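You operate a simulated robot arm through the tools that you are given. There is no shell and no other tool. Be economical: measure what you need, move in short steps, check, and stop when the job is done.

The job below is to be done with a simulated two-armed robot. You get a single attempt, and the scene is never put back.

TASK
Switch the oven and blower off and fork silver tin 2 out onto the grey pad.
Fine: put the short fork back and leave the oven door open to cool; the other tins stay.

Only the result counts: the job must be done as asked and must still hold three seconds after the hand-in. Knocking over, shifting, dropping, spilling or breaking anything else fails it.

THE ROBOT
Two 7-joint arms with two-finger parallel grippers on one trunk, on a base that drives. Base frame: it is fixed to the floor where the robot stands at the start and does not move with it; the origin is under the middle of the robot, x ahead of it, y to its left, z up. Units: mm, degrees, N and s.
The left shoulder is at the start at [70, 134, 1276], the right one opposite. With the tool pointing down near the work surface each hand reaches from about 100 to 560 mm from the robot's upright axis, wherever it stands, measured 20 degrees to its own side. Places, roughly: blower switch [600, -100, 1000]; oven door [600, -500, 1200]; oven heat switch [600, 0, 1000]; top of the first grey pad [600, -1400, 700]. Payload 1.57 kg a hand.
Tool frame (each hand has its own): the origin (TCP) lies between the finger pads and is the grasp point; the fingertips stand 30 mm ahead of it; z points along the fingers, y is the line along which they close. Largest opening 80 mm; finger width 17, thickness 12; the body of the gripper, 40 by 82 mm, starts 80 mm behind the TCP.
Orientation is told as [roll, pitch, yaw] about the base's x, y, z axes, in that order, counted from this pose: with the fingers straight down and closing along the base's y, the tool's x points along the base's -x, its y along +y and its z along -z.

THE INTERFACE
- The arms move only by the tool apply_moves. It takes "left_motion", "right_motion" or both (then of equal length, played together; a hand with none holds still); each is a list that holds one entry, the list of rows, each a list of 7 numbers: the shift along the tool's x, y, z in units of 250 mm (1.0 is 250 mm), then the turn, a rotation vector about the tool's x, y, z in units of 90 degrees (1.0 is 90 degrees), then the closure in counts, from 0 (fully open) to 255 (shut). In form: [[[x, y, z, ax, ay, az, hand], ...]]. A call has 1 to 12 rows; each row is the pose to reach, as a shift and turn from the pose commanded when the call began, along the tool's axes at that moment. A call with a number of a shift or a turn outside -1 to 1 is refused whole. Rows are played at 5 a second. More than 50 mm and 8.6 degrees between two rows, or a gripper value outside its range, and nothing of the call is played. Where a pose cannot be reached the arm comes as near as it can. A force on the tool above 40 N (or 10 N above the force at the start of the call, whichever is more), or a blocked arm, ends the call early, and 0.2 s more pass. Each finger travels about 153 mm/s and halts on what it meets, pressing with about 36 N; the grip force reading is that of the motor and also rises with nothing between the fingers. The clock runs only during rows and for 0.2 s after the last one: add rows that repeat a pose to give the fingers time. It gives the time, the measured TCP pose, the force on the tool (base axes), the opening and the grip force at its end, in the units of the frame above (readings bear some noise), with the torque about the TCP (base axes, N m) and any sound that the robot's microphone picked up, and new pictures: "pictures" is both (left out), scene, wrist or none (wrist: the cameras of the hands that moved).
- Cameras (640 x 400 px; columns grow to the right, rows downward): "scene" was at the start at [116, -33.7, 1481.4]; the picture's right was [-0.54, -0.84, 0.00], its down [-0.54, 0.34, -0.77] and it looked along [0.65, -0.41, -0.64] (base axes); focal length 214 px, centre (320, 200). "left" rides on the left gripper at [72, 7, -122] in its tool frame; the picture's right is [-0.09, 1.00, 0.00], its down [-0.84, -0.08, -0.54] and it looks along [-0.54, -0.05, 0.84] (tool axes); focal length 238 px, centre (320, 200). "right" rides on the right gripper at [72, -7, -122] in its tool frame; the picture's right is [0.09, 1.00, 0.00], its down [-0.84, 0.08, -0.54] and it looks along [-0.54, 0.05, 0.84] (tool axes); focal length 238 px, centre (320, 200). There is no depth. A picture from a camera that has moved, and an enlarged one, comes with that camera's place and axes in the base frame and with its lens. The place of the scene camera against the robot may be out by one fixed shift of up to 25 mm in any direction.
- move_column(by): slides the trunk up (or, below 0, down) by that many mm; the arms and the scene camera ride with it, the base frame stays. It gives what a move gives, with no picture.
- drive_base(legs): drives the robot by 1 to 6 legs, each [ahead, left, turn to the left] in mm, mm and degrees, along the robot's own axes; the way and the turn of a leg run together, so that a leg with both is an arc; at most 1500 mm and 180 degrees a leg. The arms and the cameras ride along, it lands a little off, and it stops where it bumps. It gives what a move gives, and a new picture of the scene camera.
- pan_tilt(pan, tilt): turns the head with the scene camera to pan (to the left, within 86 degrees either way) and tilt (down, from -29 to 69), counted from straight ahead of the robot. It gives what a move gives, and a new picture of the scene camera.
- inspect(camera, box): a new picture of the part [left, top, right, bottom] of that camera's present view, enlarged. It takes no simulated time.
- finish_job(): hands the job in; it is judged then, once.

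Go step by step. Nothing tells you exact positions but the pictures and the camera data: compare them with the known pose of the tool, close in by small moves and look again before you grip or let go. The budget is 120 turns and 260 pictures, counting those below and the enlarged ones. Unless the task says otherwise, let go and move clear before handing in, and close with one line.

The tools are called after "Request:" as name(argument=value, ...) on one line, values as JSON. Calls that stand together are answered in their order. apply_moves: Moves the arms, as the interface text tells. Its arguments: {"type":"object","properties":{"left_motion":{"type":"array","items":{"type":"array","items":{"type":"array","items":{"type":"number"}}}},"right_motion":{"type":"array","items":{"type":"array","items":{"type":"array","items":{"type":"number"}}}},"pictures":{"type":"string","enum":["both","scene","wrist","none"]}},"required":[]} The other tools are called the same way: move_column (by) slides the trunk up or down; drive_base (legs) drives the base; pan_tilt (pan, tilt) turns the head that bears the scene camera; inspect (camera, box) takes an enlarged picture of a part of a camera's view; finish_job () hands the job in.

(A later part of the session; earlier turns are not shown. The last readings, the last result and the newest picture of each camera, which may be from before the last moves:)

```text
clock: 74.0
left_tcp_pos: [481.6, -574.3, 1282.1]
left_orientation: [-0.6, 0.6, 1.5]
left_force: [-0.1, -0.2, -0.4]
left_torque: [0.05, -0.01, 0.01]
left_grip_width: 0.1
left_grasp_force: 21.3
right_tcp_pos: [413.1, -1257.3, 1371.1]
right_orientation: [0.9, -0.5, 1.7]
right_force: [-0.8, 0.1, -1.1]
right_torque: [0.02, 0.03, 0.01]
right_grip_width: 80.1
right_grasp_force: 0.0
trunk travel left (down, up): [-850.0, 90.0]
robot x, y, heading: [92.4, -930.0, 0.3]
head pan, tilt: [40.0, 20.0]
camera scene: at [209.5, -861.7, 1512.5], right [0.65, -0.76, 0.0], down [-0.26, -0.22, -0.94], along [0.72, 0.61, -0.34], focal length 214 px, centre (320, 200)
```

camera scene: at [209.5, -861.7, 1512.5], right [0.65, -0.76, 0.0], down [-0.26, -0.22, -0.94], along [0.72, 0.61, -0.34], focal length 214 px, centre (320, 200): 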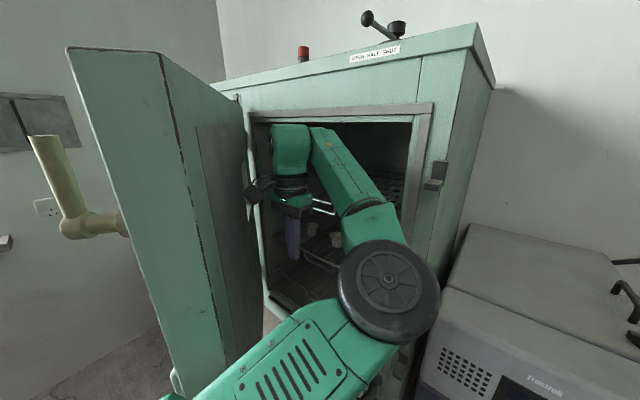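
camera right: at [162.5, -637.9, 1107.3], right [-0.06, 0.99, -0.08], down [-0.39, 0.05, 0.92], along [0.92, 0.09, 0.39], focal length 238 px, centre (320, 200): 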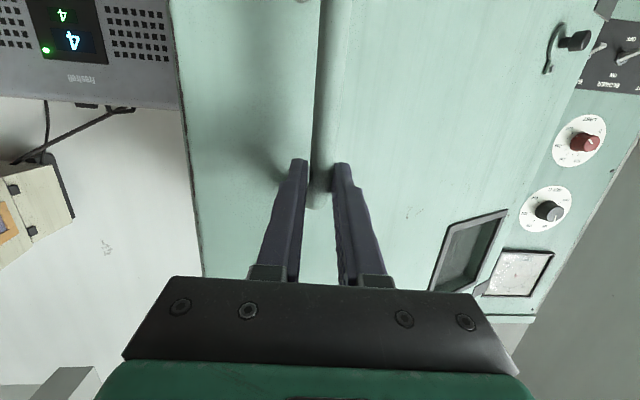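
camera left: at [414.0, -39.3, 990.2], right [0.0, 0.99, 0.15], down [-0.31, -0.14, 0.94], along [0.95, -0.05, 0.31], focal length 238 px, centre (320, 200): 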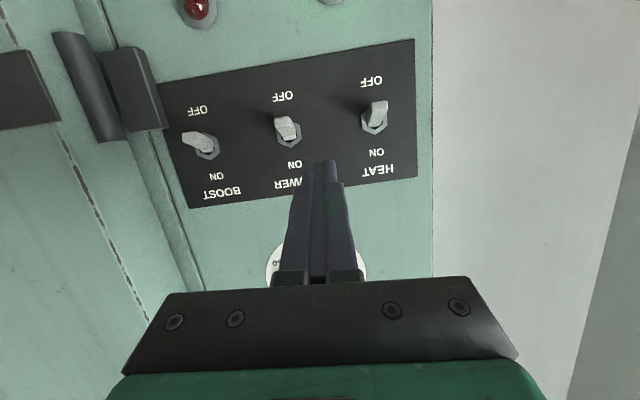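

Request:
drive_base(legs=[[0, 25, 0], [0, 25, 0], [0, 25, 0], [0, 25, 0], [0, 25, 0], [0, 25, 0]])

```text
clock: 75.8
left_tcp_pos: [471.9, -508.6, 1286.9]
left_orientation: [-0.1, 0.2, 1.4]
left_force: [0.8, 1.2, -1.1]
left_torque: [-0.01, 0.03, -0.02]
left_grip_width: 0.2
left_grasp_force: 21.0
right_tcp_pos: [403.7, -1189.3, 1370.0]
right_orientation: [1.2, -1.0, 1.8]
right_force: [0.1, -0.1, -0.1]
right_torque: [-0.04, 0.06, -0.03]
right_grip_width: 80.2
right_grasp_force: 0.0
trunk travel left (down, up): [-850.0, 90.0]
robot x, y, heading: [89.8, -858.3, 0.2]
head pan, tilt: [40.0, 20.0]
stopped in leg 4: the robot was blocked; the commanded pose is now the measured one
camera scene: at [197.4, -796.5, 1513.7], right [0.65, -0.76, 0.0], down [-0.25, -0.21, -0.94], along [0.72, 0.61, -0.33], focal length 214 px, centre (320, 200)
```

scene: 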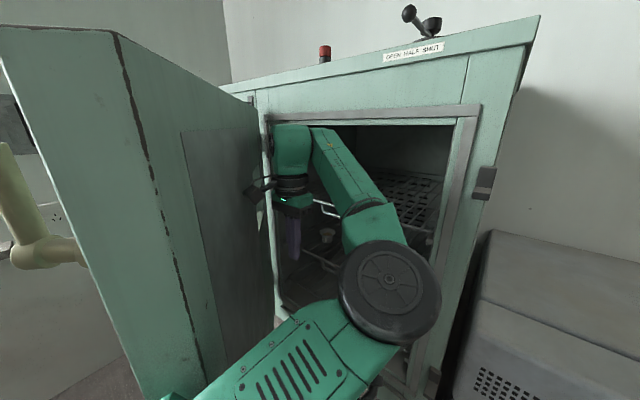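

Request:
pan_tilt(pan=60, tilt=60)

```text
clock: 76.9
left_tcp_pos: [471.3, -509.2, 1286.8]
left_orientation: [-0.1, 0.1, 1.3]
left_force: [0.7, -1.2, -1.1]
left_torque: [0.06, 0.1, 0.03]
left_grip_width: 0.2
left_grasp_force: 21.1
right_tcp_pos: [403.9, -1189.0, 1370.7]
right_orientation: [1.1, -1.0, 1.7]
right_force: [-0.2, 0.1, 1.1]
right_torque: [-0.05, -0.05, 0.01]
right_grip_width: 79.8
right_grasp_force: 0.1
trunk travel left (down, up): [-850.0, 90.0]
robot x, y, heading: [92.5, -853.7, -0.1]
head pan, tilt: [60.0, 60.0]
camera scene: at [160.0, -798.5, 1455.3], right [0.87, -0.5, 0.0], down [-0.43, -0.75, -0.51], along [0.26, 0.44, -0.86], focal length 214 px, centre (320, 200)
```

scene: 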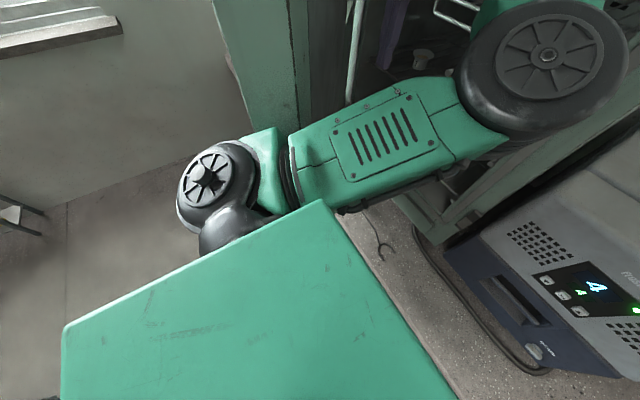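

The upper arm is brushing the door edge and jams it. I back right, turn the robot 30° left so the hand leads, and then push again.

Request:
drive_base(legs=[[0, -60, 0], [0, 0, 30]])

Request:
pan_tilt(pan=20, tilt=25)

```text
clock: 79.3
left_tcp_pos: [253.4, -413.6, 1279.8]
left_orientation: [-0.6, 0.6, 31.1]
left_force: [-0.4, 0.2, 0.2]
left_torque: [0.01, -0.01, -0.01]
left_grip_width: 0.0
left_grasp_force: 21.2
right_tcp_pos: [530.9, -1039.0, 1370.7]
right_orientation: [0.8, -0.4, 31.4]
right_force: [0.6, -0.8, 0.5]
right_torque: [0.01, -0.02, -0.01]
right_grip_width: 79.8
right_grasp_force: 0.0
trunk travel left (down, up): [-850.0, 90.0]
robot x, y, heading: [94.3, -917.2, 29.8]
head pan, tilt: [60.0, 60.0]
camera scene: at [131.5, -812.5, 1454.2], right [1.0, 0.0, 0.0], down [0.0, -0.87, -0.5], along [0.0, 0.5, -0.87], focal length 214 px, centre (320, 200)
```

scene: 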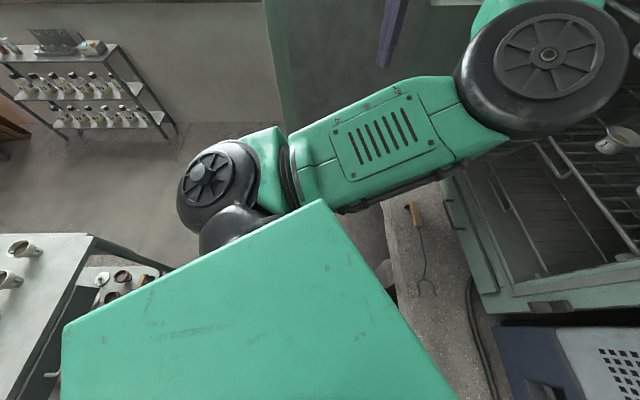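

```text
clock: 80.4
left_tcp_pos: [253.6, -412.6, 1280.1]
left_orientation: [-0.6, 0.6, 31.0]
left_force: [0.1, -0.3, 0.3]
left_torque: [0.01, -0.01, 0.0]
left_grip_width: 0.0
left_grasp_force: 21.5
right_tcp_pos: [531.5, -1037.7, 1372.4]
right_orientation: [0.7, -0.5, 31.3]
right_force: [-0.7, -0.2, -0.2]
right_torque: [-0.01, -0.02, -0.03]
right_grip_width: 80.1
right_grasp_force: 0.0
trunk travel left (down, up): [-850.0, 90.0]
robot x, y, heading: [94.0, -916.2, 29.6]
head pan, tilt: [20.0, 25.0]
camera scene: at [190.4, -807.8, 1504.2], right [0.76, -0.64, 0.0], down [-0.27, -0.32, -0.91], along [0.58, 0.69, -0.42], focal length 214 px, centre (320, 200)
```

scene: 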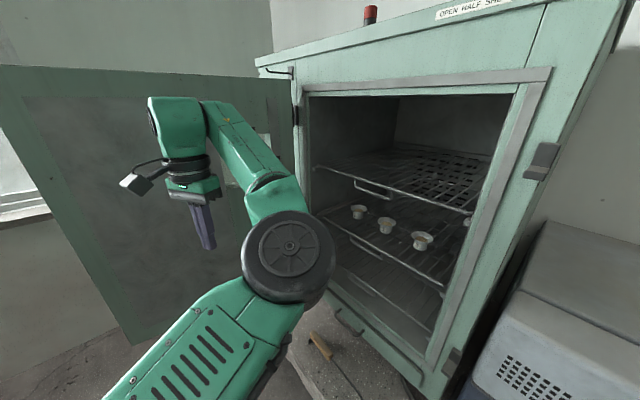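

The door has swung wide open and tins are on the middle shelf. Zooming in on them.

Request:
inspect(camera="scene", box=[310, 140, 500, 290])

Request:
pan_tilt(pan=-10, tilt=30)

```text
2.67 times, centred on (405, 215) of scene
camera zoom: at [190.4, -807.8, 1504.2], right [0.76, -0.64, 0.0], down [-0.27, -0.32, -0.91], along [0.58, 0.69, -0.42], focal length 572 px, centre (93, 160)
```

zoom: 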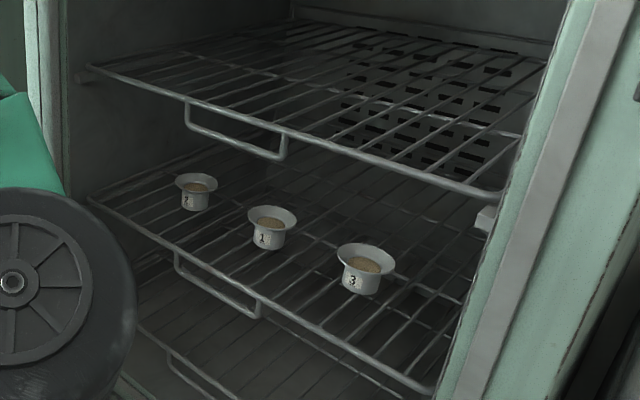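

```text
clock: 81.4
left_tcp_pos: [253.2, -413.3, 1281.0]
left_orientation: [-0.6, 0.6, 31.0]
left_force: [-0.4, -0.6, -0.5]
left_torque: [0.03, 0.0, 0.02]
left_grip_width: 0.2
left_grasp_force: 21.5
right_tcp_pos: [531.4, -1037.1, 1372.3]
right_orientation: [0.6, -0.6, 31.4]
right_force: [0.6, 0.2, 0.0]
right_torque: [0.0, 0.01, -0.01]
right_grip_width: 79.9
right_grasp_force: 0.0
trunk travel left (down, up): [-850.0, 90.0]
robot x, y, heading: [94.3, -914.7, 30.0]
head pan, tilt: [-10.0, 30.0]
camera scene: at [216.1, -847.5, 1496.3], right [0.34, -0.94, 0.0], down [-0.47, -0.17, -0.87], along [0.81, 0.29, -0.5], focal length 214 px, centre (320, 200)
```

scene: 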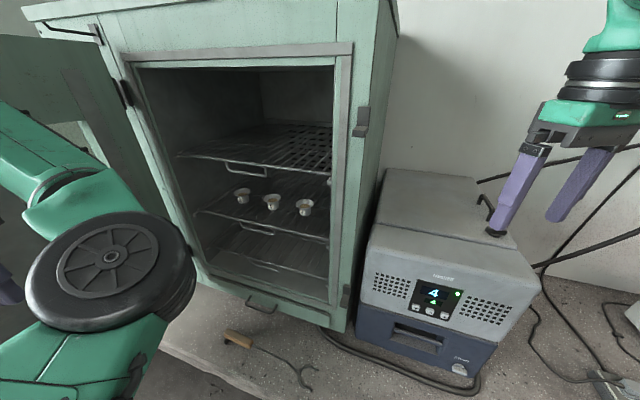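

Tins 2, 1, 3 stand left to right at about x 768, y -349/-476/-598, shelf z ≈ 1100. I want more room on the left, so I push the door further open in small legs.

Request:
drive_base(legs=[[-52, 30, 0], [45, 78, 0], [15, 26, 0], [15, 26, 0], [15, 26, 0], [15, 26, 0]])

Request:
drive_base(legs=[[15, 26, 0], [15, 26, 0], [15, 26, 0], [15, 26, 0], [15, 26, 0], [15, 26, 0]])

```text
clock: 84.8
left_tcp_pos: [194.4, -203.5, 1284.0]
left_orientation: [-0.4, 0.5, 31.0]
left_force: [0.2, -0.7, 0.1]
left_torque: [0.04, -0.01, -0.01]
left_grip_width: 0.1
left_grasp_force: 21.2
right_tcp_pos: [471.4, -828.5, 1370.6]
right_orientation: [0.8, -0.6, 31.3]
right_force: [-0.3, -0.2, 0.0]
right_torque: [0.04, 0.0, 0.04]
right_grip_width: 79.9
right_grasp_force: 0.1
trunk travel left (down, up): [-850.0, 90.0]
robot x, y, heading: [34.1, -704.2, 29.7]
head pan, tilt: [-10.0, 30.0]
camera scene: at [156.4, -639.6, 1496.4], right [0.34, -0.94, 0.0], down [-0.47, -0.17, -0.87], along [0.82, 0.29, -0.5], focal length 214 px, centre (320, 200)
```

scene: 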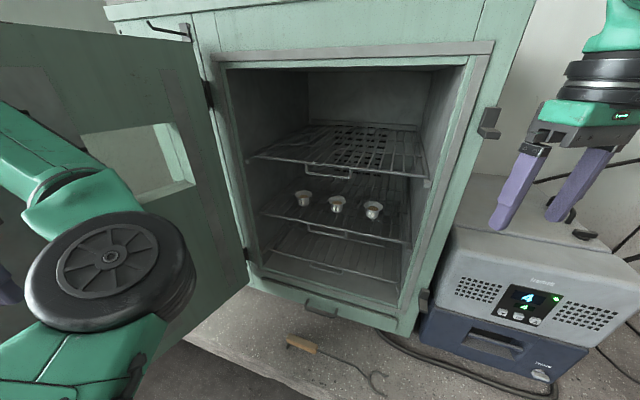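

```text
clock: 86.5
left_tcp_pos: [192.3, -137.0, 1284.7]
left_orientation: [-0.4, 0.3, 30.8]
left_force: [0.2, -0.2, 0.8]
left_torque: [-0.03, 0.02, -0.03]
left_grip_width: 0.0
left_grasp_force: 21.4
right_tcp_pos: [467.9, -760.0, 1371.2]
right_orientation: [0.9, -0.9, 31.3]
right_force: [0.3, 0.2, 0.4]
right_torque: [0.04, -0.01, 0.01]
right_grip_width: 79.9
right_grasp_force: 0.0
trunk travel left (down, up): [-850.0, 90.0]
robot x, y, heading: [36.8, -623.9, 29.7]
head pan, tilt: [-10.0, 30.0]
stopped in leg 3: the robot was blocked; the commanded pose is now the measured one
camera scene: at [152.4, -571.9, 1497.1], right [0.34, -0.94, -0.01], down [-0.47, -0.16, -0.87], along [0.82, 0.3, -0.49], focal length 214 px, centre (320, 200)
```

scene: 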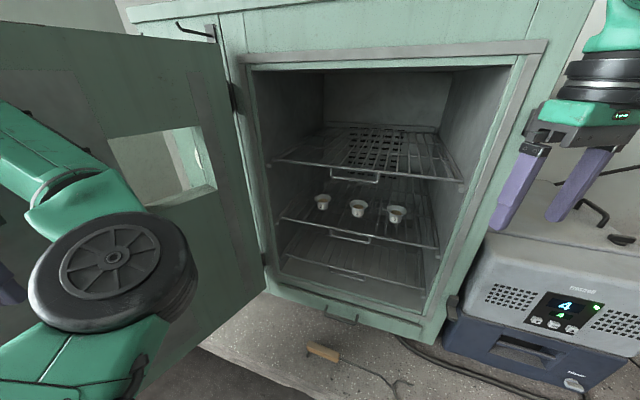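

The door now seems at its stop (about 95°), which is enough. I back away from it, face the oven squarely, and prepare the left hand for the fork.

Request:
drive_base(legs=[[-40, -60, 0], [0, 0, -30]])

Request:
inspect(camera="left", box=[0, 0, 640, 400])

```text
clock: 89.0
left_tcp_pos: [423.6, -345.9, 1280.3]
left_orientation: [-0.8, 0.7, 0.4]
left_force: [0.0, 1.2, 0.3]
left_torque: [0.01, -0.01, -0.01]
left_grip_width: 0.0
left_grasp_force: 21.2
right_tcp_pos: [342.6, -1024.7, 1371.3]
right_orientation: [0.6, -0.5, 0.9]
right_force: [-0.2, 0.9, -0.7]
right_torque: [0.0, -0.03, -0.04]
right_grip_width: 79.9
right_grasp_force: 0.1
trunk travel left (down, up): [-850.0, 90.0]
robot x, y, heading: [30.4, -701.1, -0.9]
head pan, tilt: [-10.0, 30.0]
camera scene: at [162.1, -702.2, 1496.2], right [-0.19, -0.98, 0.0], down [-0.49, 0.09, -0.87], along [0.85, -0.16, -0.5], focal length 214 px, centre (320, 200)
```

scene: 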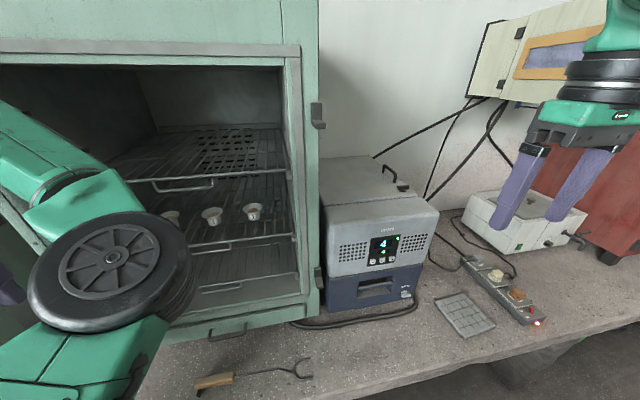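

```text
1.00 times, centred on (320, 200) of left (not enlarged: the box is as wide or as high as the picture)
camera zoom: at [352.5, -340.1, 1403.8], right [0.09, 1.0, -0.02], down [0.84, -0.06, 0.53], along [0.53, -0.06, -0.85], focal length 238 px, centre (320, 200)
```

zoom: 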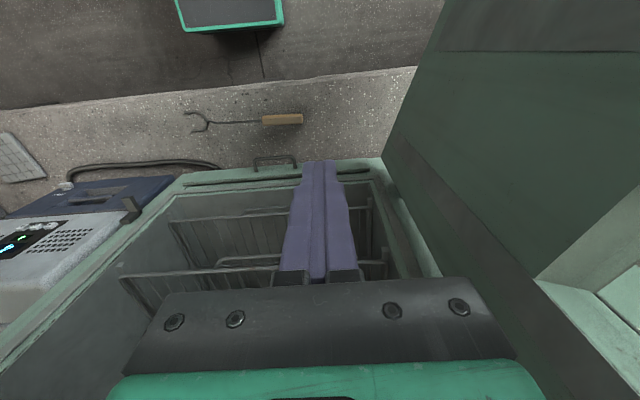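

The fork handle triangulates to (504, -468, ~731) along y, tines toward -y ending near y = -738. I bring the left hand above it, turning it by -90° so the fingers straddle the handle.

Request:
apply_moves(left_motion=[[[-0.027, -0.041, 0.067, 0, 0, 0.083, 100], [-0.053, -0.081, 0.133, 0, 0, 0.167, 0], [-0.08, -0.122, 0.2, 0, 0, 0.25, 0], [-0.107, -0.163, 0.267, 0, 0, 0.333, 0], [-0.133, -0.203, 0.333, 0, 0, 0.417, 0], [-0.16, -0.244, 0.4, 0, 0, 0.5, 0], [-0.187, -0.285, 0.467, 0, 0, 0.583, 0], [-0.213, -0.325, 0.533, 0, 0, 0.667, 0], [-0.24, -0.366, 0.6, 0, 0, 0.75, 0], [-0.267, -0.407, 0.667, 0, 0, 0.833, 0], [-0.293, -0.447, 0.733, 0, 0, 0.917, 0], [-0.32, -0.488, 0.8, 0, 0, 1.0, 0]]], pictures="both")

```text
clock: 91.6
left_tcp_pos: [540.7, -450.8, 1057.4]
left_orientation: [-0.8, -0.8, -89.8]
left_force: [-0.6, -0.1, 0.4]
left_torque: [0.02, -0.02, 0.02]
left_grip_width: 79.8
left_grasp_force: 0.0
left hand out of reach, approached as far as the arm can: row 1, 2, 3, 4, 5, 6, 7, 8, 9, 10, 11, 12
right_tcp_pos: [344.4, -1025.9, 1372.0]
right_orientation: [0.8, -0.6, 0.8]
right_force: [-0.2, -0.2, 0.4]
right_torque: [0.0, 0.01, -0.04]
right_grip_width: 80.2
right_grasp_force: 0.0
trunk travel left (down, up): [-850.0, 90.0]
robot x, y, heading: [26.7, -700.3, -1.0]
head pan, tilt: [-10.0, 30.0]
camera scene: at [162.7, -704.0, 1496.2], right [-0.19, -0.98, 0.0], down [-0.49, 0.09, -0.87], along [0.85, -0.16, -0.5], focal length 214 px, centre (320, 200)
camera left: at [549.7, -377.4, 1181.7], right [1.0, -0.09, -0.01], down [-0.07, -0.83, 0.55], along [-0.06, -0.55, -0.83], focal length 238 px, centre (320, 200)
```

scene: 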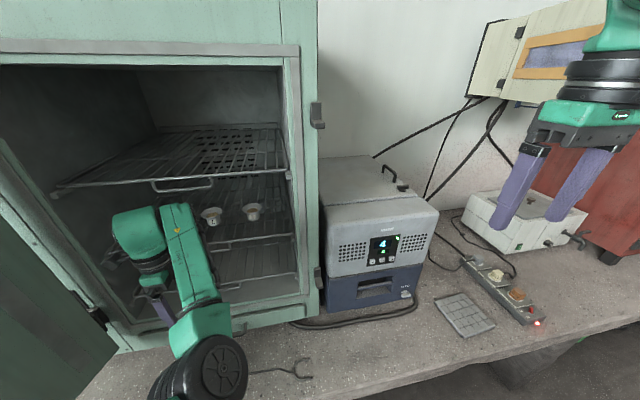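
left: 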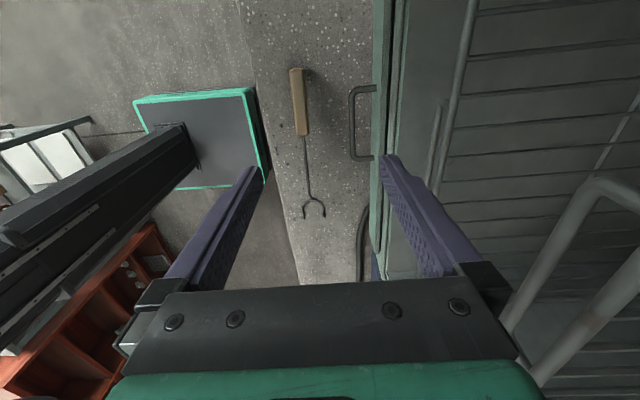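

The pose works. I shift over the handle axis and view again before lowering the trunk.

Request:
apply_moves(left_motion=[[[-0.035, -0.07, 0, 0, 0, 0, 60], [-0.07, -0.144, 0, 0, 0, 0, 90], [-0.07, -0.144, 0, 0, 0, 0, 90]]], pictures="wrist")

Request:
inspect(camera="left", box=[260, 40, 440, 240])

```text
clock: 92.4
left_tcp_pos: [531.3, -447.6, 1043.8]
left_orientation: [-0.7, -0.7, -89.7]
left_force: [0.5, 0.5, -0.5]
left_torque: [-0.01, 0.0, 0.0]
left_grip_width: 51.9
left_grasp_force: 0.0
left hand out of reach, approached as far as the arm can: row 1, 2, 3
right_tcp_pos: [342.6, -1024.6, 1371.2]
right_orientation: [0.7, -0.6, 0.8]
right_force: [0.3, 0.4, 0.1]
right_torque: [-0.03, 0.0, 0.01]
right_grip_width: 80.1
right_grasp_force: 0.0
trunk travel left (down, up): [-850.0, 90.0]
robot x, y, heading: [27.6, -698.1, -0.8]
head pan, tilt: [-10.0, 30.0]
camera left: at [539.3, -375.2, 1165.9], right [1.0, -0.09, -0.01], down [-0.06, -0.83, 0.55], along [-0.06, -0.55, -0.83], focal length 238 px, centre (320, 200)
```

left: 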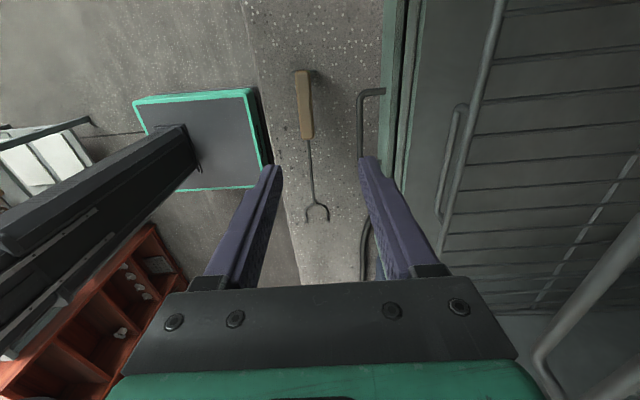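

```text
2.00 times, centred on (350, 140) of left
camera zoom: at [539.3, -375.2, 1165.9], right [1.0, -0.09, -0.01], down [-0.06, -0.83, 0.55], along [-0.06, -0.55, -0.83], focal length 477 px, centre (260, 320)
```

zoom: 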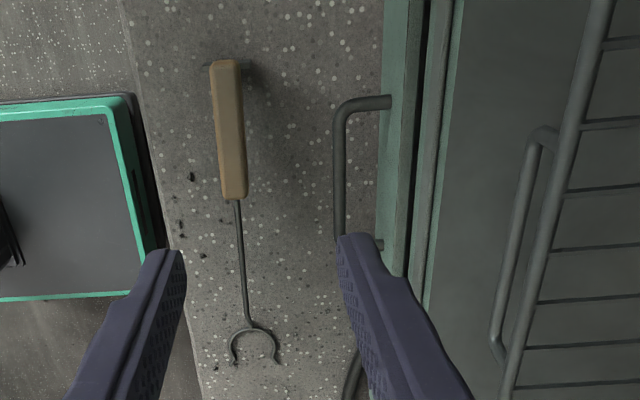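

The fork axis is x ≈ 500; handle centre y ≈ -465, U centre y ≈ -701. The arm is at its inner limit, so I shift the base instead, then lower the trunk part way.

Request:
drive_base(legs=[[-31, -17, 0.8]])

Request:
move_column(by=-150)

Request:
pan_tilt(pan=10, tilt=45)

Request:
inspect(camera="left", box=[160, 0, 480, 300])

```text
clock: 93.3
left_tcp_pos: [501.7, -454.8, 1039.5]
left_orientation: [-1.2, -0.9, -88.8]
left_force: [1.2, -0.2, -1.0]
left_torque: [-0.06, 0.05, 0.02]
left_grip_width: 51.6
left_grasp_force: 0.1
right_tcp_pos: [323.7, -1033.1, 1369.9]
right_orientation: [0.5, -0.1, 1.6]
right_force: [0.8, 0.1, -0.3]
right_torque: [-0.03, 0.02, 0.04]
right_grip_width: 80.0
right_grasp_force: 0.0
trunk travel left (down, up): [-850.0, 90.0]
robot x, y, heading: [-4.4, -716.6, 0.4]
head pan, tilt: [-10.0, 30.0]
camera scene: at [139.5, -713.3, 1495.4], right [-0.17, -0.98, 0.0], down [-0.5, 0.08, -0.86], along [0.85, -0.15, -0.5], focal length 214 px, centre (320, 200)
```

scene: 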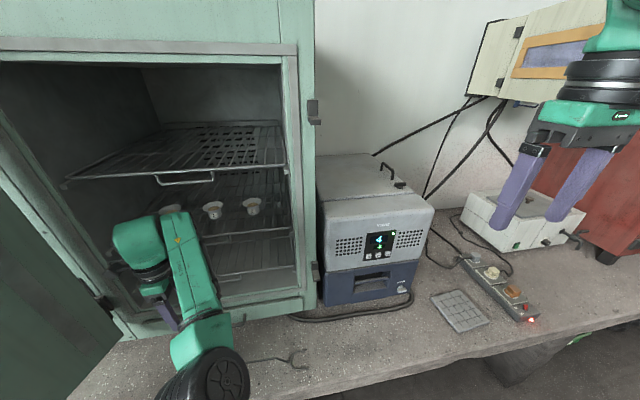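

```text
clock: 95.0
left_tcp_pos: [495.9, -458.4, 893.0]
left_orientation: [-0.8, -0.8, -88.9]
left_force: [-0.3, -1.0, 0.1]
left_torque: [0.0, -0.01, 0.01]
left_grip_width: 52.0
left_grasp_force: 0.1
right_tcp_pos: [317.2, -1036.5, 1221.4]
right_orientation: [0.6, -0.5, 1.7]
right_force: [1.3, -0.8, -0.6]
right_torque: [0.01, -0.02, 0.03]
right_grip_width: 79.9
right_grasp_force: 0.1
trunk travel left (down, up): [-700.0, 240.0]
robot x, y, heading: [-1.6, -713.4, 0.2]
head pan, tilt: [-10.0, 30.0]
```

```text
clock: 95.9
left_tcp_pos: [497.0, -458.4, 893.5]
left_orientation: [-0.8, -0.8, -88.7]
left_force: [0.6, -0.7, 0.6]
left_torque: [-0.01, 0.0, 0.04]
left_grip_width: 51.7
left_grasp_force: 0.1
right_tcp_pos: [318.1, -1037.3, 1222.0]
right_orientation: [0.6, -0.5, 1.7]
right_force: [0.1, -0.2, 0.5]
right_torque: [0.02, 0.01, 0.0]
right_grip_width: 80.2
right_grasp_force: 0.0
trunk travel left (down, up): [-700.0, 240.0]
robot x, y, heading: [-1.8, -714.2, 0.0]
head pan, tilt: [10.0, 45.0]
camera scene: at [121.9, -687.7, 1323.7], right [0.17, -0.98, 0.0], down [-0.7, -0.12, -0.71], along [0.7, 0.12, -0.71], focal length 214 px, centre (320, 200)
```

scene: 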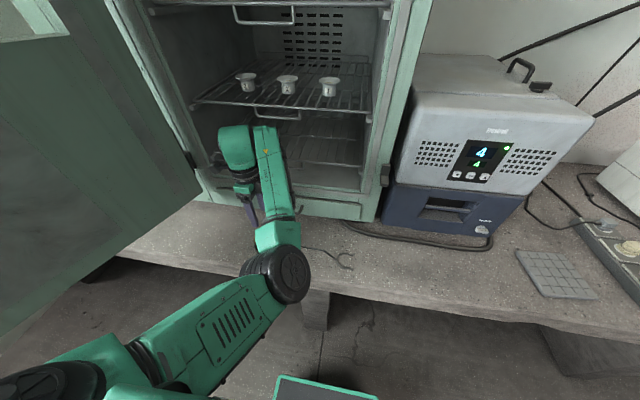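

```text
1.33 times, centred on (320, 150) of left
camera zoom: at [503.8, -384.8, 1015.9], right [1.0, -0.07, -0.01], down [-0.05, -0.83, 0.55], along [-0.05, -0.55, -0.83], focal length 318 px, centre (320, 267)
```

zoom: 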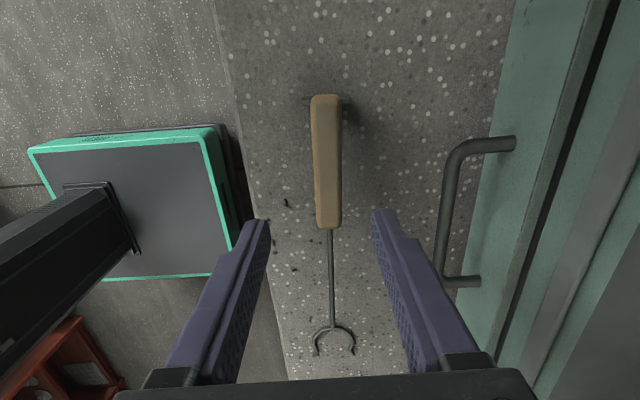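

Everything lines up; I lower the trunk another 125 mm over the handle and check.

Request:
move_column(by=-125)

Request:
inspect(camera="left", box=[160, 0, 480, 300])

Request:
pan_tilt(pan=10, tilt=35)

Request:
inspect(camera="scene", box=[200, 140, 380, 300])

```text
clock: 97.4
left_tcp_pos: [497.1, -458.3, 768.5]
left_orientation: [-0.8, -0.8, -88.7]
left_force: [-0.5, -1.0, -0.5]
left_torque: [-0.01, -0.03, 0.01]
left_grip_width: 51.8
left_grasp_force: 0.1
right_tcp_pos: [316.7, -1036.9, 1097.6]
right_orientation: [0.6, -0.5, 1.7]
right_force: [0.5, 0.1, 0.7]
right_torque: [-0.04, 0.03, -0.02]
right_grip_width: 79.9
right_grasp_force: 0.0
trunk travel left (down, up): [-575.0, 365.0]
robot x, y, heading: [-1.4, -715.8, -0.1]
head pan, tilt: [10.0, 45.0]
```

```text
1.33 times, centred on (320, 150) of left
camera zoom: at [503.8, -384.7, 891.0], right [1.0, -0.07, -0.01], down [-0.05, -0.83, 0.55], along [-0.05, -0.55, -0.83], focal length 318 px, centre (320, 267)
```

zoom: 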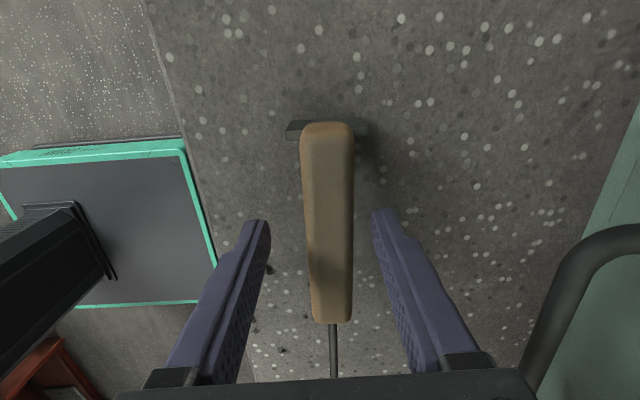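

```text
clock: 98.1
left_tcp_pos: [496.0, -457.9, 768.7]
left_orientation: [-0.8, -0.9, -88.9]
left_force: [0.3, 0.3, 0.0]
left_torque: [-0.02, -0.02, 0.01]
left_grip_width: 51.8
left_grasp_force: 0.1
right_tcp_pos: [318.1, -1037.2, 1095.9]
right_orientation: [0.6, -0.5, 1.6]
right_force: [-0.1, 0.4, 0.1]
right_torque: [0.0, -0.05, 0.04]
right_grip_width: 80.0
right_grasp_force: 0.0
trunk travel left (down, up): [-575.0, 365.0]
robot x, y, heading: [-4.8, -716.9, 0.1]
head pan, tilt: [10.0, 35.0]
camera scene: at [128.5, -686.4, 1213.4], right [0.17, -0.98, 0.0], down [-0.57, -0.1, -0.82], along [0.81, 0.14, -0.57], focal length 214 px, centre (320, 200)
```

scene: 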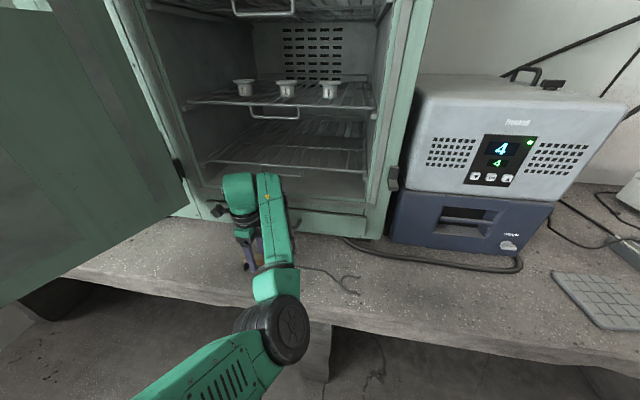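

```text
2.50 times, centred on (290, 220) of scene
camera zoom: at [128.5, -686.4, 1213.4], right [0.17, -0.98, 0.0], down [-0.57, -0.1, -0.82], along [0.81, 0.14, -0.57], focal length 536 px, centre (395, 150)
```

zoom: 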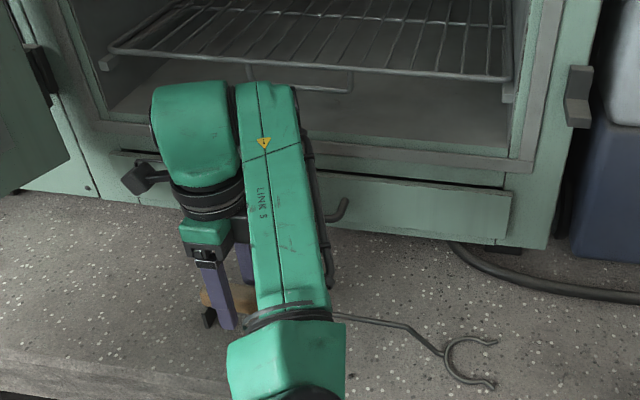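

The handle rests raised on a foot, centre about z 750. I lower 13 mm more and close on it.

Request:
move_column(by=-13)

Request:
apply_moves(left_motion=[[[0, 0, 0, 0, 0, 0, 150], [0, 0, 0, 0, 0, 0, 200], [0, 0, 0, 0, 0, 0, 255], [0, 0, 0, 0, 0, 0, 255], [0, 0, 0, 0, 0, 0, 255]]], pictures="wrist")

```text
clock: 98.7
left_tcp_pos: [497.0, -457.4, 755.4]
left_orientation: [-0.8, -0.8, -88.9]
left_force: [0.4, -0.8, 0.0]
left_torque: [0.02, -0.01, -0.02]
left_grip_width: 52.2
left_grasp_force: 0.0
right_tcp_pos: [316.9, -1036.9, 1083.5]
right_orientation: [0.6, -0.4, 1.6]
right_force: [0.5, -0.2, -0.2]
right_torque: [-0.01, 0.02, 0.01]
right_grip_width: 80.2
right_grasp_force: 0.1
trunk travel left (down, up): [-562.0, 378.0]
robot x, y, heading: [-1.0, -721.2, 0.2]
head pan, tilt: [10.0, 35.0]
```

```text
clock: 99.9
left_tcp_pos: [496.6, -457.5, 757.5]
left_orientation: [-0.8, -0.8, -88.8]
left_force: [1.0, -0.3, 0.1]
left_torque: [-0.11, -0.05, -0.17]
left_grip_width: 23.4
left_grasp_force: 35.8
right_tcp_pos: [317.3, -1036.9, 1082.9]
right_orientation: [0.5, -0.4, 1.6]
right_force: [-0.6, 0.2, -0.9]
right_torque: [0.02, 0.0, 0.03]
right_grip_width: 79.8
right_grasp_force: 0.1
trunk travel left (down, up): [-562.0, 378.0]
robot x, y, heading: [-0.8, -711.7, -0.1]
head pan, tilt: [10.0, 35.0]
camera left: at [503.8, -384.8, 878.0], right [1.0, -0.07, -0.01], down [-0.05, -0.83, 0.55], along [-0.05, -0.55, -0.83], focal length 238 px, centre (320, 200)
```

left: 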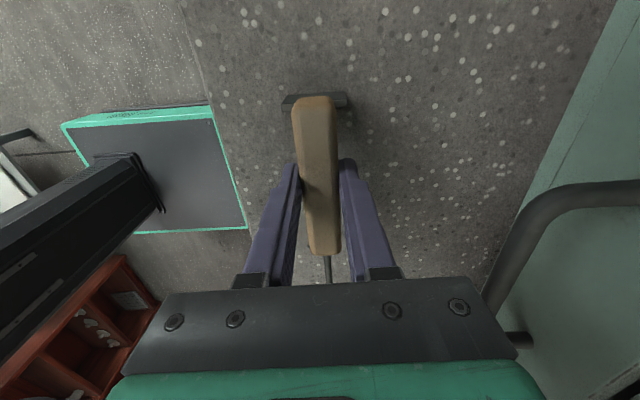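

Gripped (23 mm). Fork home is TCP (497, -457.5, 756), yaw -89. I lift with the trunk and look.

Request:
move_column(by=60)

Request:
inspect(camera="scene", box=[200, 140, 400, 310])

```text
clock: 100.9
left_tcp_pos: [496.8, -457.8, 815.8]
left_orientation: [-0.8, -0.8, -88.7]
left_force: [-0.1, 0.4, -1.9]
left_torque: [0.12, 0.01, 0.01]
left_grip_width: 23.5
left_grasp_force: 35.6
right_tcp_pos: [317.3, -1036.5, 1143.5]
right_orientation: [0.6, -0.4, 1.5]
right_force: [-0.3, -0.3, 0.5]
right_torque: [-0.01, -0.04, 0.0]
right_grip_width: 80.0
right_grasp_force: 0.1
trunk travel left (down, up): [-622.0, 318.0]
robot x, y, heading: [-5.1, -711.9, -0.3]
head pan, tilt: [10.0, 35.0]
```

```text
2.35 times, centred on (300, 225) of scene
camera zoom: at [128.9, -686.4, 1260.4], right [0.17, -0.98, 0.0], down [-0.57, -0.1, -0.82], along [0.81, 0.14, -0.57], focal length 505 px, centre (367, 141)
```

zoom: 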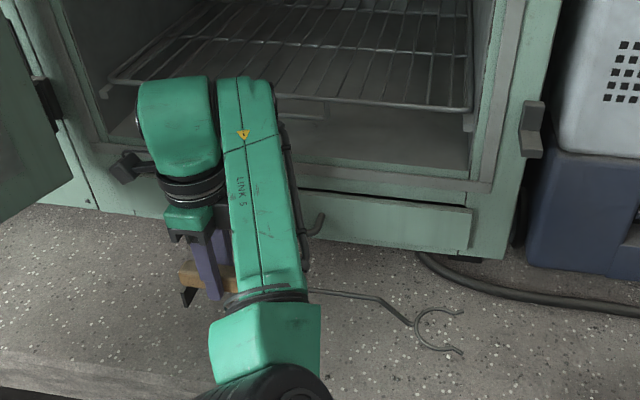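

Fork is held firmly. I back away from the oven, raise the trunk, and then turn the wrist so the fork points into the oven.

Request:
drive_base(legs=[[-220, 0, 0]])

Request:
move_column(by=318)

Request:
apply_moves(left_motion=[[[0, 0, 0, 0, 0, -0.08, 255], [0, 0, 0, 0, 0, -0.16, 255], [0, 0, 0, 0, 0, -0.24, 255], [0, 0, 0, 0, 0, -0.32, 255], [0, 0, 0, 0, 0, -0.4, 255], [0, 0, 0, 0, 0, -0.48, 255], [0, 0, 0, 0, 0, -0.56, 255], [0, 0, 0, 0, 0, -0.64, 255], [0, 0, 0, 0, 0, -0.72, 255], [0, 0, 0, 0, 0, -0.8, 255], [0, 0, 0, 0, 0, -0.88, 255], [0, 0, 0, 0, 0, -0.96, 255]]], pictures="both")

```text
clock: 102.6
left_tcp_pos: [279.8, -458.9, 815.9]
left_orientation: [-0.8, -0.8, -88.8]
left_force: [0.3, -0.4, -1.4]
left_torque: [0.14, -0.01, -0.02]
left_grip_width: 23.2
left_grasp_force: 35.9
right_tcp_pos: [100.0, -1036.7, 1144.1]
right_orientation: [0.6, -0.4, 1.7]
right_force: [1.0, -0.6, -0.3]
right_torque: [0.0, 0.01, 0.03]
right_grip_width: 79.9
right_grasp_force: 0.1
trunk travel left (down, up): [-622.0, 318.0]
robot x, y, heading: [-218.9, -715.2, 0.0]
head pan, tilt: [10.0, 35.0]
camera scene: at [-88.8, -686.5, 1260.4], right [0.17, -0.98, 0.0], down [-0.57, -0.1, -0.82], along [0.81, 0.14, -0.57], focal length 214 px, centre (320, 200)
```

scene: 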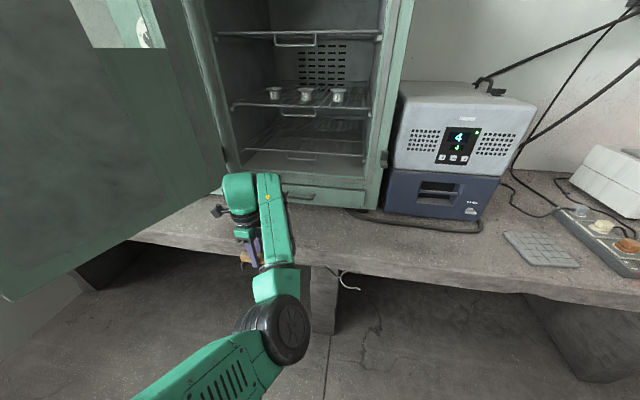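

```text
clock: 105.8
left_tcp_pos: [278.8, -457.5, 1133.7]
left_orientation: [-0.8, -0.9, -89.0]
left_force: [-0.5, -1.1, -1.4]
left_torque: [0.15, -0.02, 0.0]
left_grip_width: 23.1
left_grasp_force: 35.3
right_tcp_pos: [98.5, -1037.7, 1461.4]
right_orientation: [0.5, -0.5, 1.7]
right_force: [-0.5, -0.2, -0.4]
right_torque: [-0.03, -0.03, 0.03]
right_grip_width: 80.2
right_grasp_force: 0.1
trunk travel left (down, up): [-940.0, 0.0]
robot x, y, heading: [-217.6, -715.0, 0.1]
head pan, tilt: [10.0, 35.0]
```

```text
clock: 108.4
left_tcp_pos: [279.6, -459.0, 1134.1]
left_orientation: [-0.8, 0.8, -2.2]
left_force: [-0.6, 0.1, -1.5]
left_torque: [-0.02, 0.12, -0.02]
left_grip_width: 23.2
left_grasp_force: 35.8
right_tcp_pos: [99.4, -1037.2, 1461.9]
right_orientation: [0.5, -0.5, 1.8]
right_force: [0.3, 0.4, -0.2]
right_torque: [0.04, 0.0, -0.03]
right_grip_width: 79.9
right_grasp_force: 0.1
trunk travel left (down, up): [-940.0, 0.0]
robot x, y, heading: [-221.4, -713.0, 0.0]
head pan, tilt: [10.0, 35.0]
camera scene: at [-88.9, -686.4, 1578.4], right [0.17, -0.98, 0.0], down [-0.57, -0.1, -0.82], along [0.81, 0.14, -0.57], focal length 214 px, centre (320, 200)
camera left: at [209.6, -447.3, 1257.6], right [0.13, 0.99, -0.02], down [0.84, -0.1, 0.53], along [0.53, -0.08, -0.85], focal length 238 px, centre (320, 200)
```

scene: 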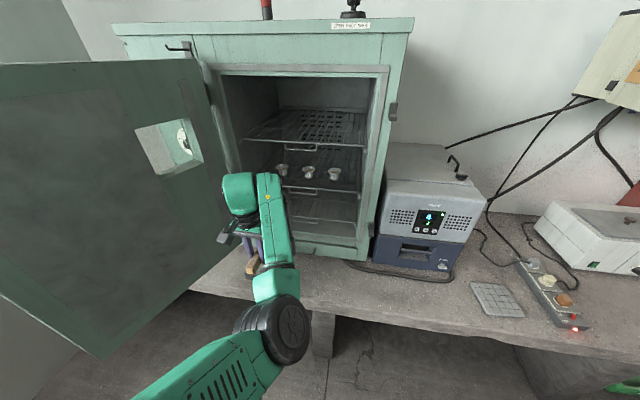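
left: 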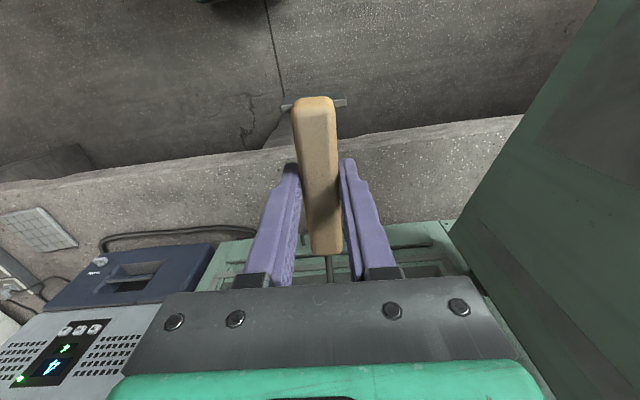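

The fork now points into the oven. I move the base so the fork lines up in front of tin 2, still outside the shelf.

Request:
drive_base(legs=[[0, 110, 0], [70, 0, 0]])

Request:
pan_tilt(pan=15, tilt=35)

Request:
inspect(camera="scene", box=[200, 100, 400, 260])

```text
clock: 110.2
left_tcp_pos: [339.6, -350.4, 1139.4]
left_orientation: [-0.6, 0.2, -2.4]
left_force: [-0.5, 0.5, -0.5]
left_torque: [0.02, 0.05, -0.02]
left_grip_width: 23.2
left_grasp_force: 35.2
right_tcp_pos: [155.7, -931.3, 1464.6]
right_orientation: [0.8, -1.0, 1.6]
right_force: [-0.8, -0.3, 0.4]
right_torque: [0.02, -0.12, 0.04]
right_grip_width: 79.8
right_grasp_force: 0.1
trunk travel left (down, up): [-940.0, 0.0]
robot x, y, heading: [-149.6, -602.3, -0.3]
head pan, tilt: [10.0, 35.0]
camera scene: at [-33.1, -580.6, 1579.8], right [0.17, -0.98, 0.0], down [-0.56, -0.1, -0.82], along [0.81, 0.14, -0.57], focal length 214 px, centre (320, 200)
```

scene: 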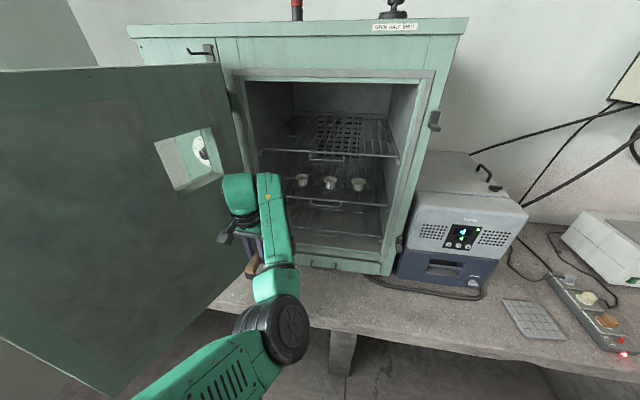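

```text
clock: 110.8
left_tcp_pos: [343.7, -348.4, 1135.2]
left_orientation: [-0.8, 0.7, -2.3]
left_force: [-0.3, -0.3, -1.7]
left_torque: [0.0, 0.09, -0.01]
left_grip_width: 23.4
left_grasp_force: 35.6
right_tcp_pos: [162.6, -928.2, 1463.3]
right_orientation: [0.7, -0.7, 1.7]
right_force: [-0.9, -0.2, -0.2]
right_torque: [0.0, -0.08, 0.0]
right_grip_width: 79.9
right_grasp_force: 0.1
trunk travel left (down, up): [-940.0, 0.0]
robot x, y, heading: [-152.0, -602.6, -0.0]
head pan, tilt: [15.0, 35.0]
camera scene: at [-26.4, -570.5, 1579.0], right [0.26, -0.97, 0.0], down [-0.55, -0.15, -0.82], along [0.79, 0.21, -0.57], focal length 214 px, centre (320, 200)
```

scene: 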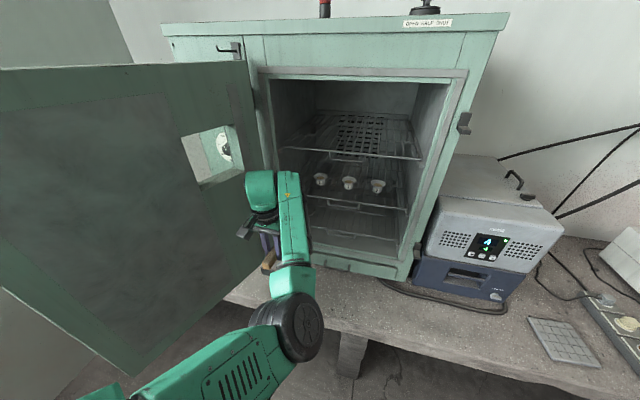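

```text
2.50 times, centred on (300, 180) of scene
camera zoom: at [-26.4, -570.5, 1579.0], right [0.26, -0.97, 0.0], down [-0.55, -0.15, -0.82], along [0.79, 0.21, -0.57], focal length 536 px, centre (370, 250)
```

zoom: 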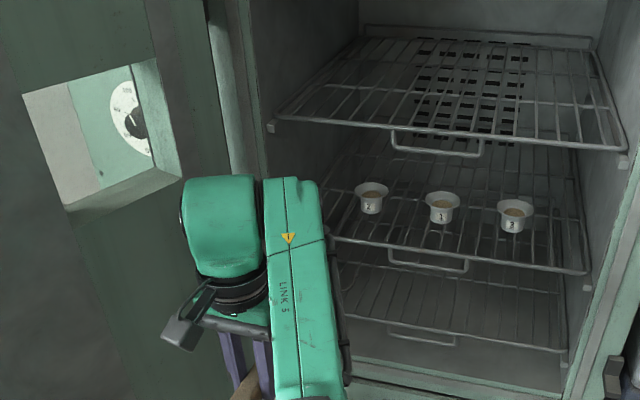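

The forearm hides the tines from the head. I'll bring the right hand's camera round as a side view, in front of the oven mouth.

Request:
apply_moves(right_motion=[[[-0.036, 0.08, 0.086, -0.0225, -0.0545, -0.0415, 0], [-0.073, 0.16, 0.173, -0.045, -0.109, -0.083, 0], [-0.109, 0.245, 0.26, -0.068, -0.163, -0.125, 0], [-0.145, 0.33, 0.345, -0.09, -0.218, -0.166, 0], [-0.182, 0.41, 0.43, -0.113, -0.272, -0.208, 0], [-0.218, 0.49, 0.52, -0.135, -0.327, -0.249, 0], [-0.255, 0.57, 0.6, -0.158, -0.381, -0.291, 0], [-0.29, 0.65, 0.69, -0.18, -0.436, -0.332, 0], [-0.327, 0.73, 0.78, -0.203, -0.49, -0.374, 0], [-0.364, 0.82, 0.86, -0.225, -0.545, -0.415, 0], [-0.4, 0.9, 0.95, -0.248, -0.599, -0.457, 0]]], pictures="wrist")

```text
clock: 113.2
left_tcp_pos: [349.1, -348.4, 1133.5]
left_orientation: [-0.7, 0.7, -2.4]
left_force: [-0.5, 0.4, -1.2]
left_torque: [0.0, 0.15, -0.01]
left_grip_width: 22.9
left_grasp_force: 35.4
right_tcp_pos: [280.9, -700.2, 1224.9]
right_orientation: [0.1, -57.8, 46.6]
right_force: [-0.5, -0.7, -0.5]
right_torque: [-0.02, 0.02, -0.02]
right_grip_width: 80.1
right_grasp_force: 0.0
right hand out of reach, approached as far as the arm can: row 6, 7, 8, 9, 10, 11
trunk travel left (down, up): [-940.0, 0.0]
robot x, y, heading: [-150.4, -603.5, 0.1]
head pan, tilt: [15.0, 35.0]
camera right: at [188.4, -808.2, 1228.4], right [-0.76, 0.65, -0.08], down [-0.06, 0.04, 1.0], along [0.65, 0.76, 0.01], focal length 238 px, centre (320, 200)
```

right: 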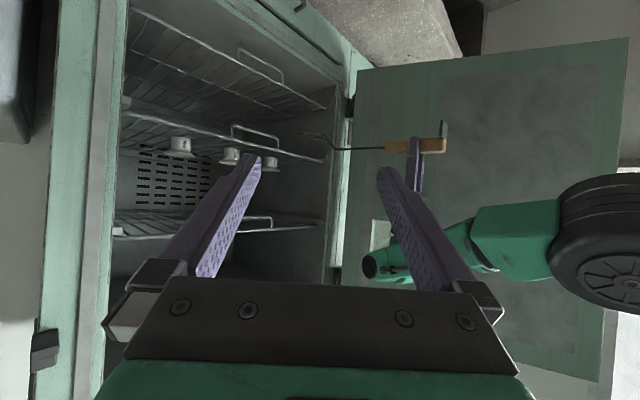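

Request:
inspect(camera="right", box=[160, 100, 350, 220])

Request:
inspect(camera="right", box=[290, 110, 470, 200])

```text
3.33 times, centred on (255, 160) of right
camera zoom: at [188.4, -808.2, 1228.4], right [-0.76, 0.65, -0.08], down [-0.06, 0.04, 1.0], along [0.65, 0.76, 0.01], focal length 794 px, centre (537, 333)
```

zoom: 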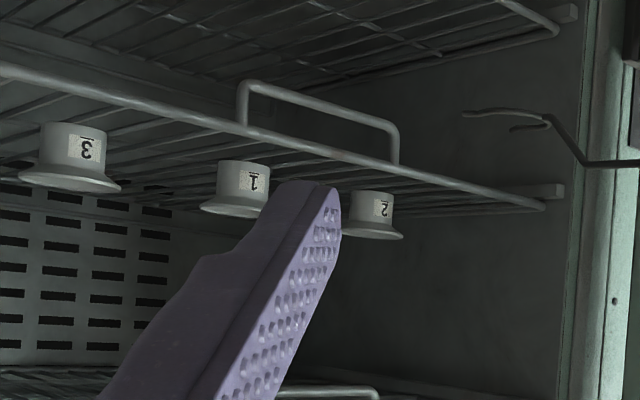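

```text
3.56 times, centred on (380, 155) of right
camera zoom: at [188.4, -808.2, 1228.4], right [-0.76, 0.65, -0.08], down [-0.06, 0.04, 1.0], along [0.65, 0.76, 0.01], focal length 848 px, centre (107, 360)
```

zoom: 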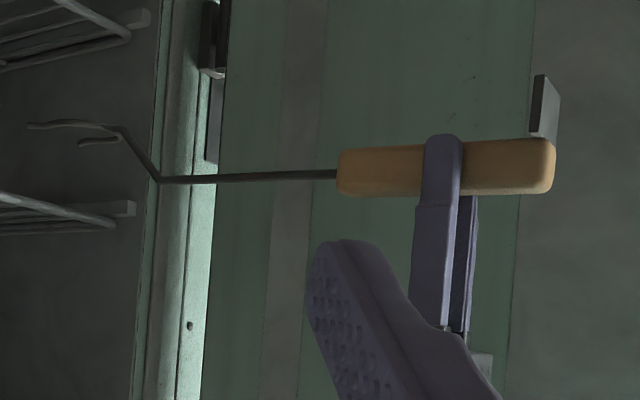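

This side view is excellent: the U sits ~1071 high while tin 2 stands on the shelf at about 1119 with its flange near 1158 (tin ≈ (790, -356)). I raise and level the fork first.

Request:
apply_moves(left_motion=[[[0, 0, -0.06, -0.003, -0.01, -0.008, 255], [0, 0, -0.12, -0.006, -0.02, -0.016, 255], [0, 0, -0.18, -0.009, -0.033, -0.024, 255], [0, 0, -0.228, -0.009, -0.033, -0.024, 255], [0, 0, -0.228, -0.009, -0.033, -0.024, 255]]], pictures="none")

Request:
inspect(camera="right", box=[160, 100, 350, 220])

Request:
inspect(camera="right", box=[290, 110, 470, 200])

```text
clock: 114.4
left_tcp_pos: [366.7, -336.4, 1183.6]
left_orientation: [0.1, -2.1, -0.4]
left_force: [1.1, 0.5, -2.4]
left_torque: [0.02, 0.14, 0.01]
left_grip_width: 23.3
left_grasp_force: 35.3
left hand out of reach, approached as far as the arm can: row 1, 2, 3, 4, 5
right_tcp_pos: [282.4, -699.4, 1224.7]
right_orientation: [0.2, -57.6, 46.4]
right_force: [-0.7, 0.5, 0.1]
right_torque: [0.04, -0.02, 0.03]
right_grip_width: 79.9
right_grasp_force: 0.1
trunk travel left (down, up): [-940.0, 0.0]
robot x, y, heading: [-151.7, -606.4, 0.1]
head pan, tilt: [15.0, 35.0]
```

```text
3.33 times, centred on (255, 160) of right
camera zoom: at [189.5, -808.4, 1228.4], right [-0.76, 0.65, -0.07], down [-0.06, 0.04, 1.0], along [0.65, 0.76, 0.01], focal length 794 px, centre (537, 333)
```

zoom: 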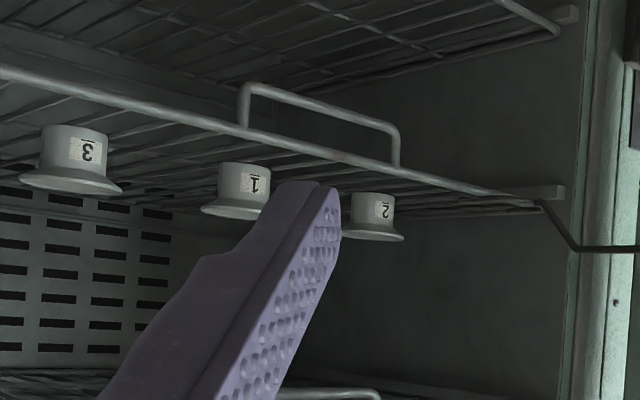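

```text
3.56 times, centred on (380, 155) of right
camera zoom: at [189.5, -808.4, 1228.4], right [-0.76, 0.65, -0.07], down [-0.06, 0.04, 1.0], along [0.65, 0.76, 0.01], focal length 848 px, centre (107, 360)
```

zoom: 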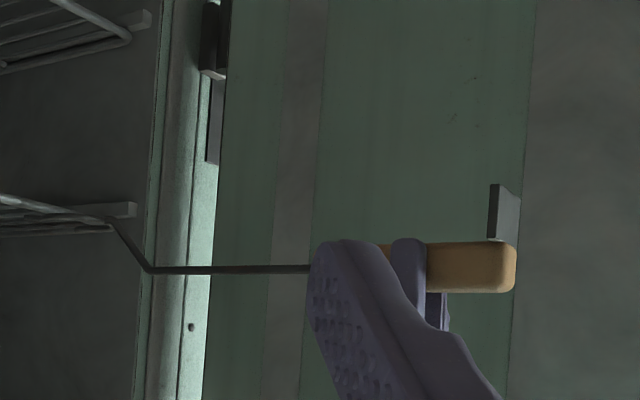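

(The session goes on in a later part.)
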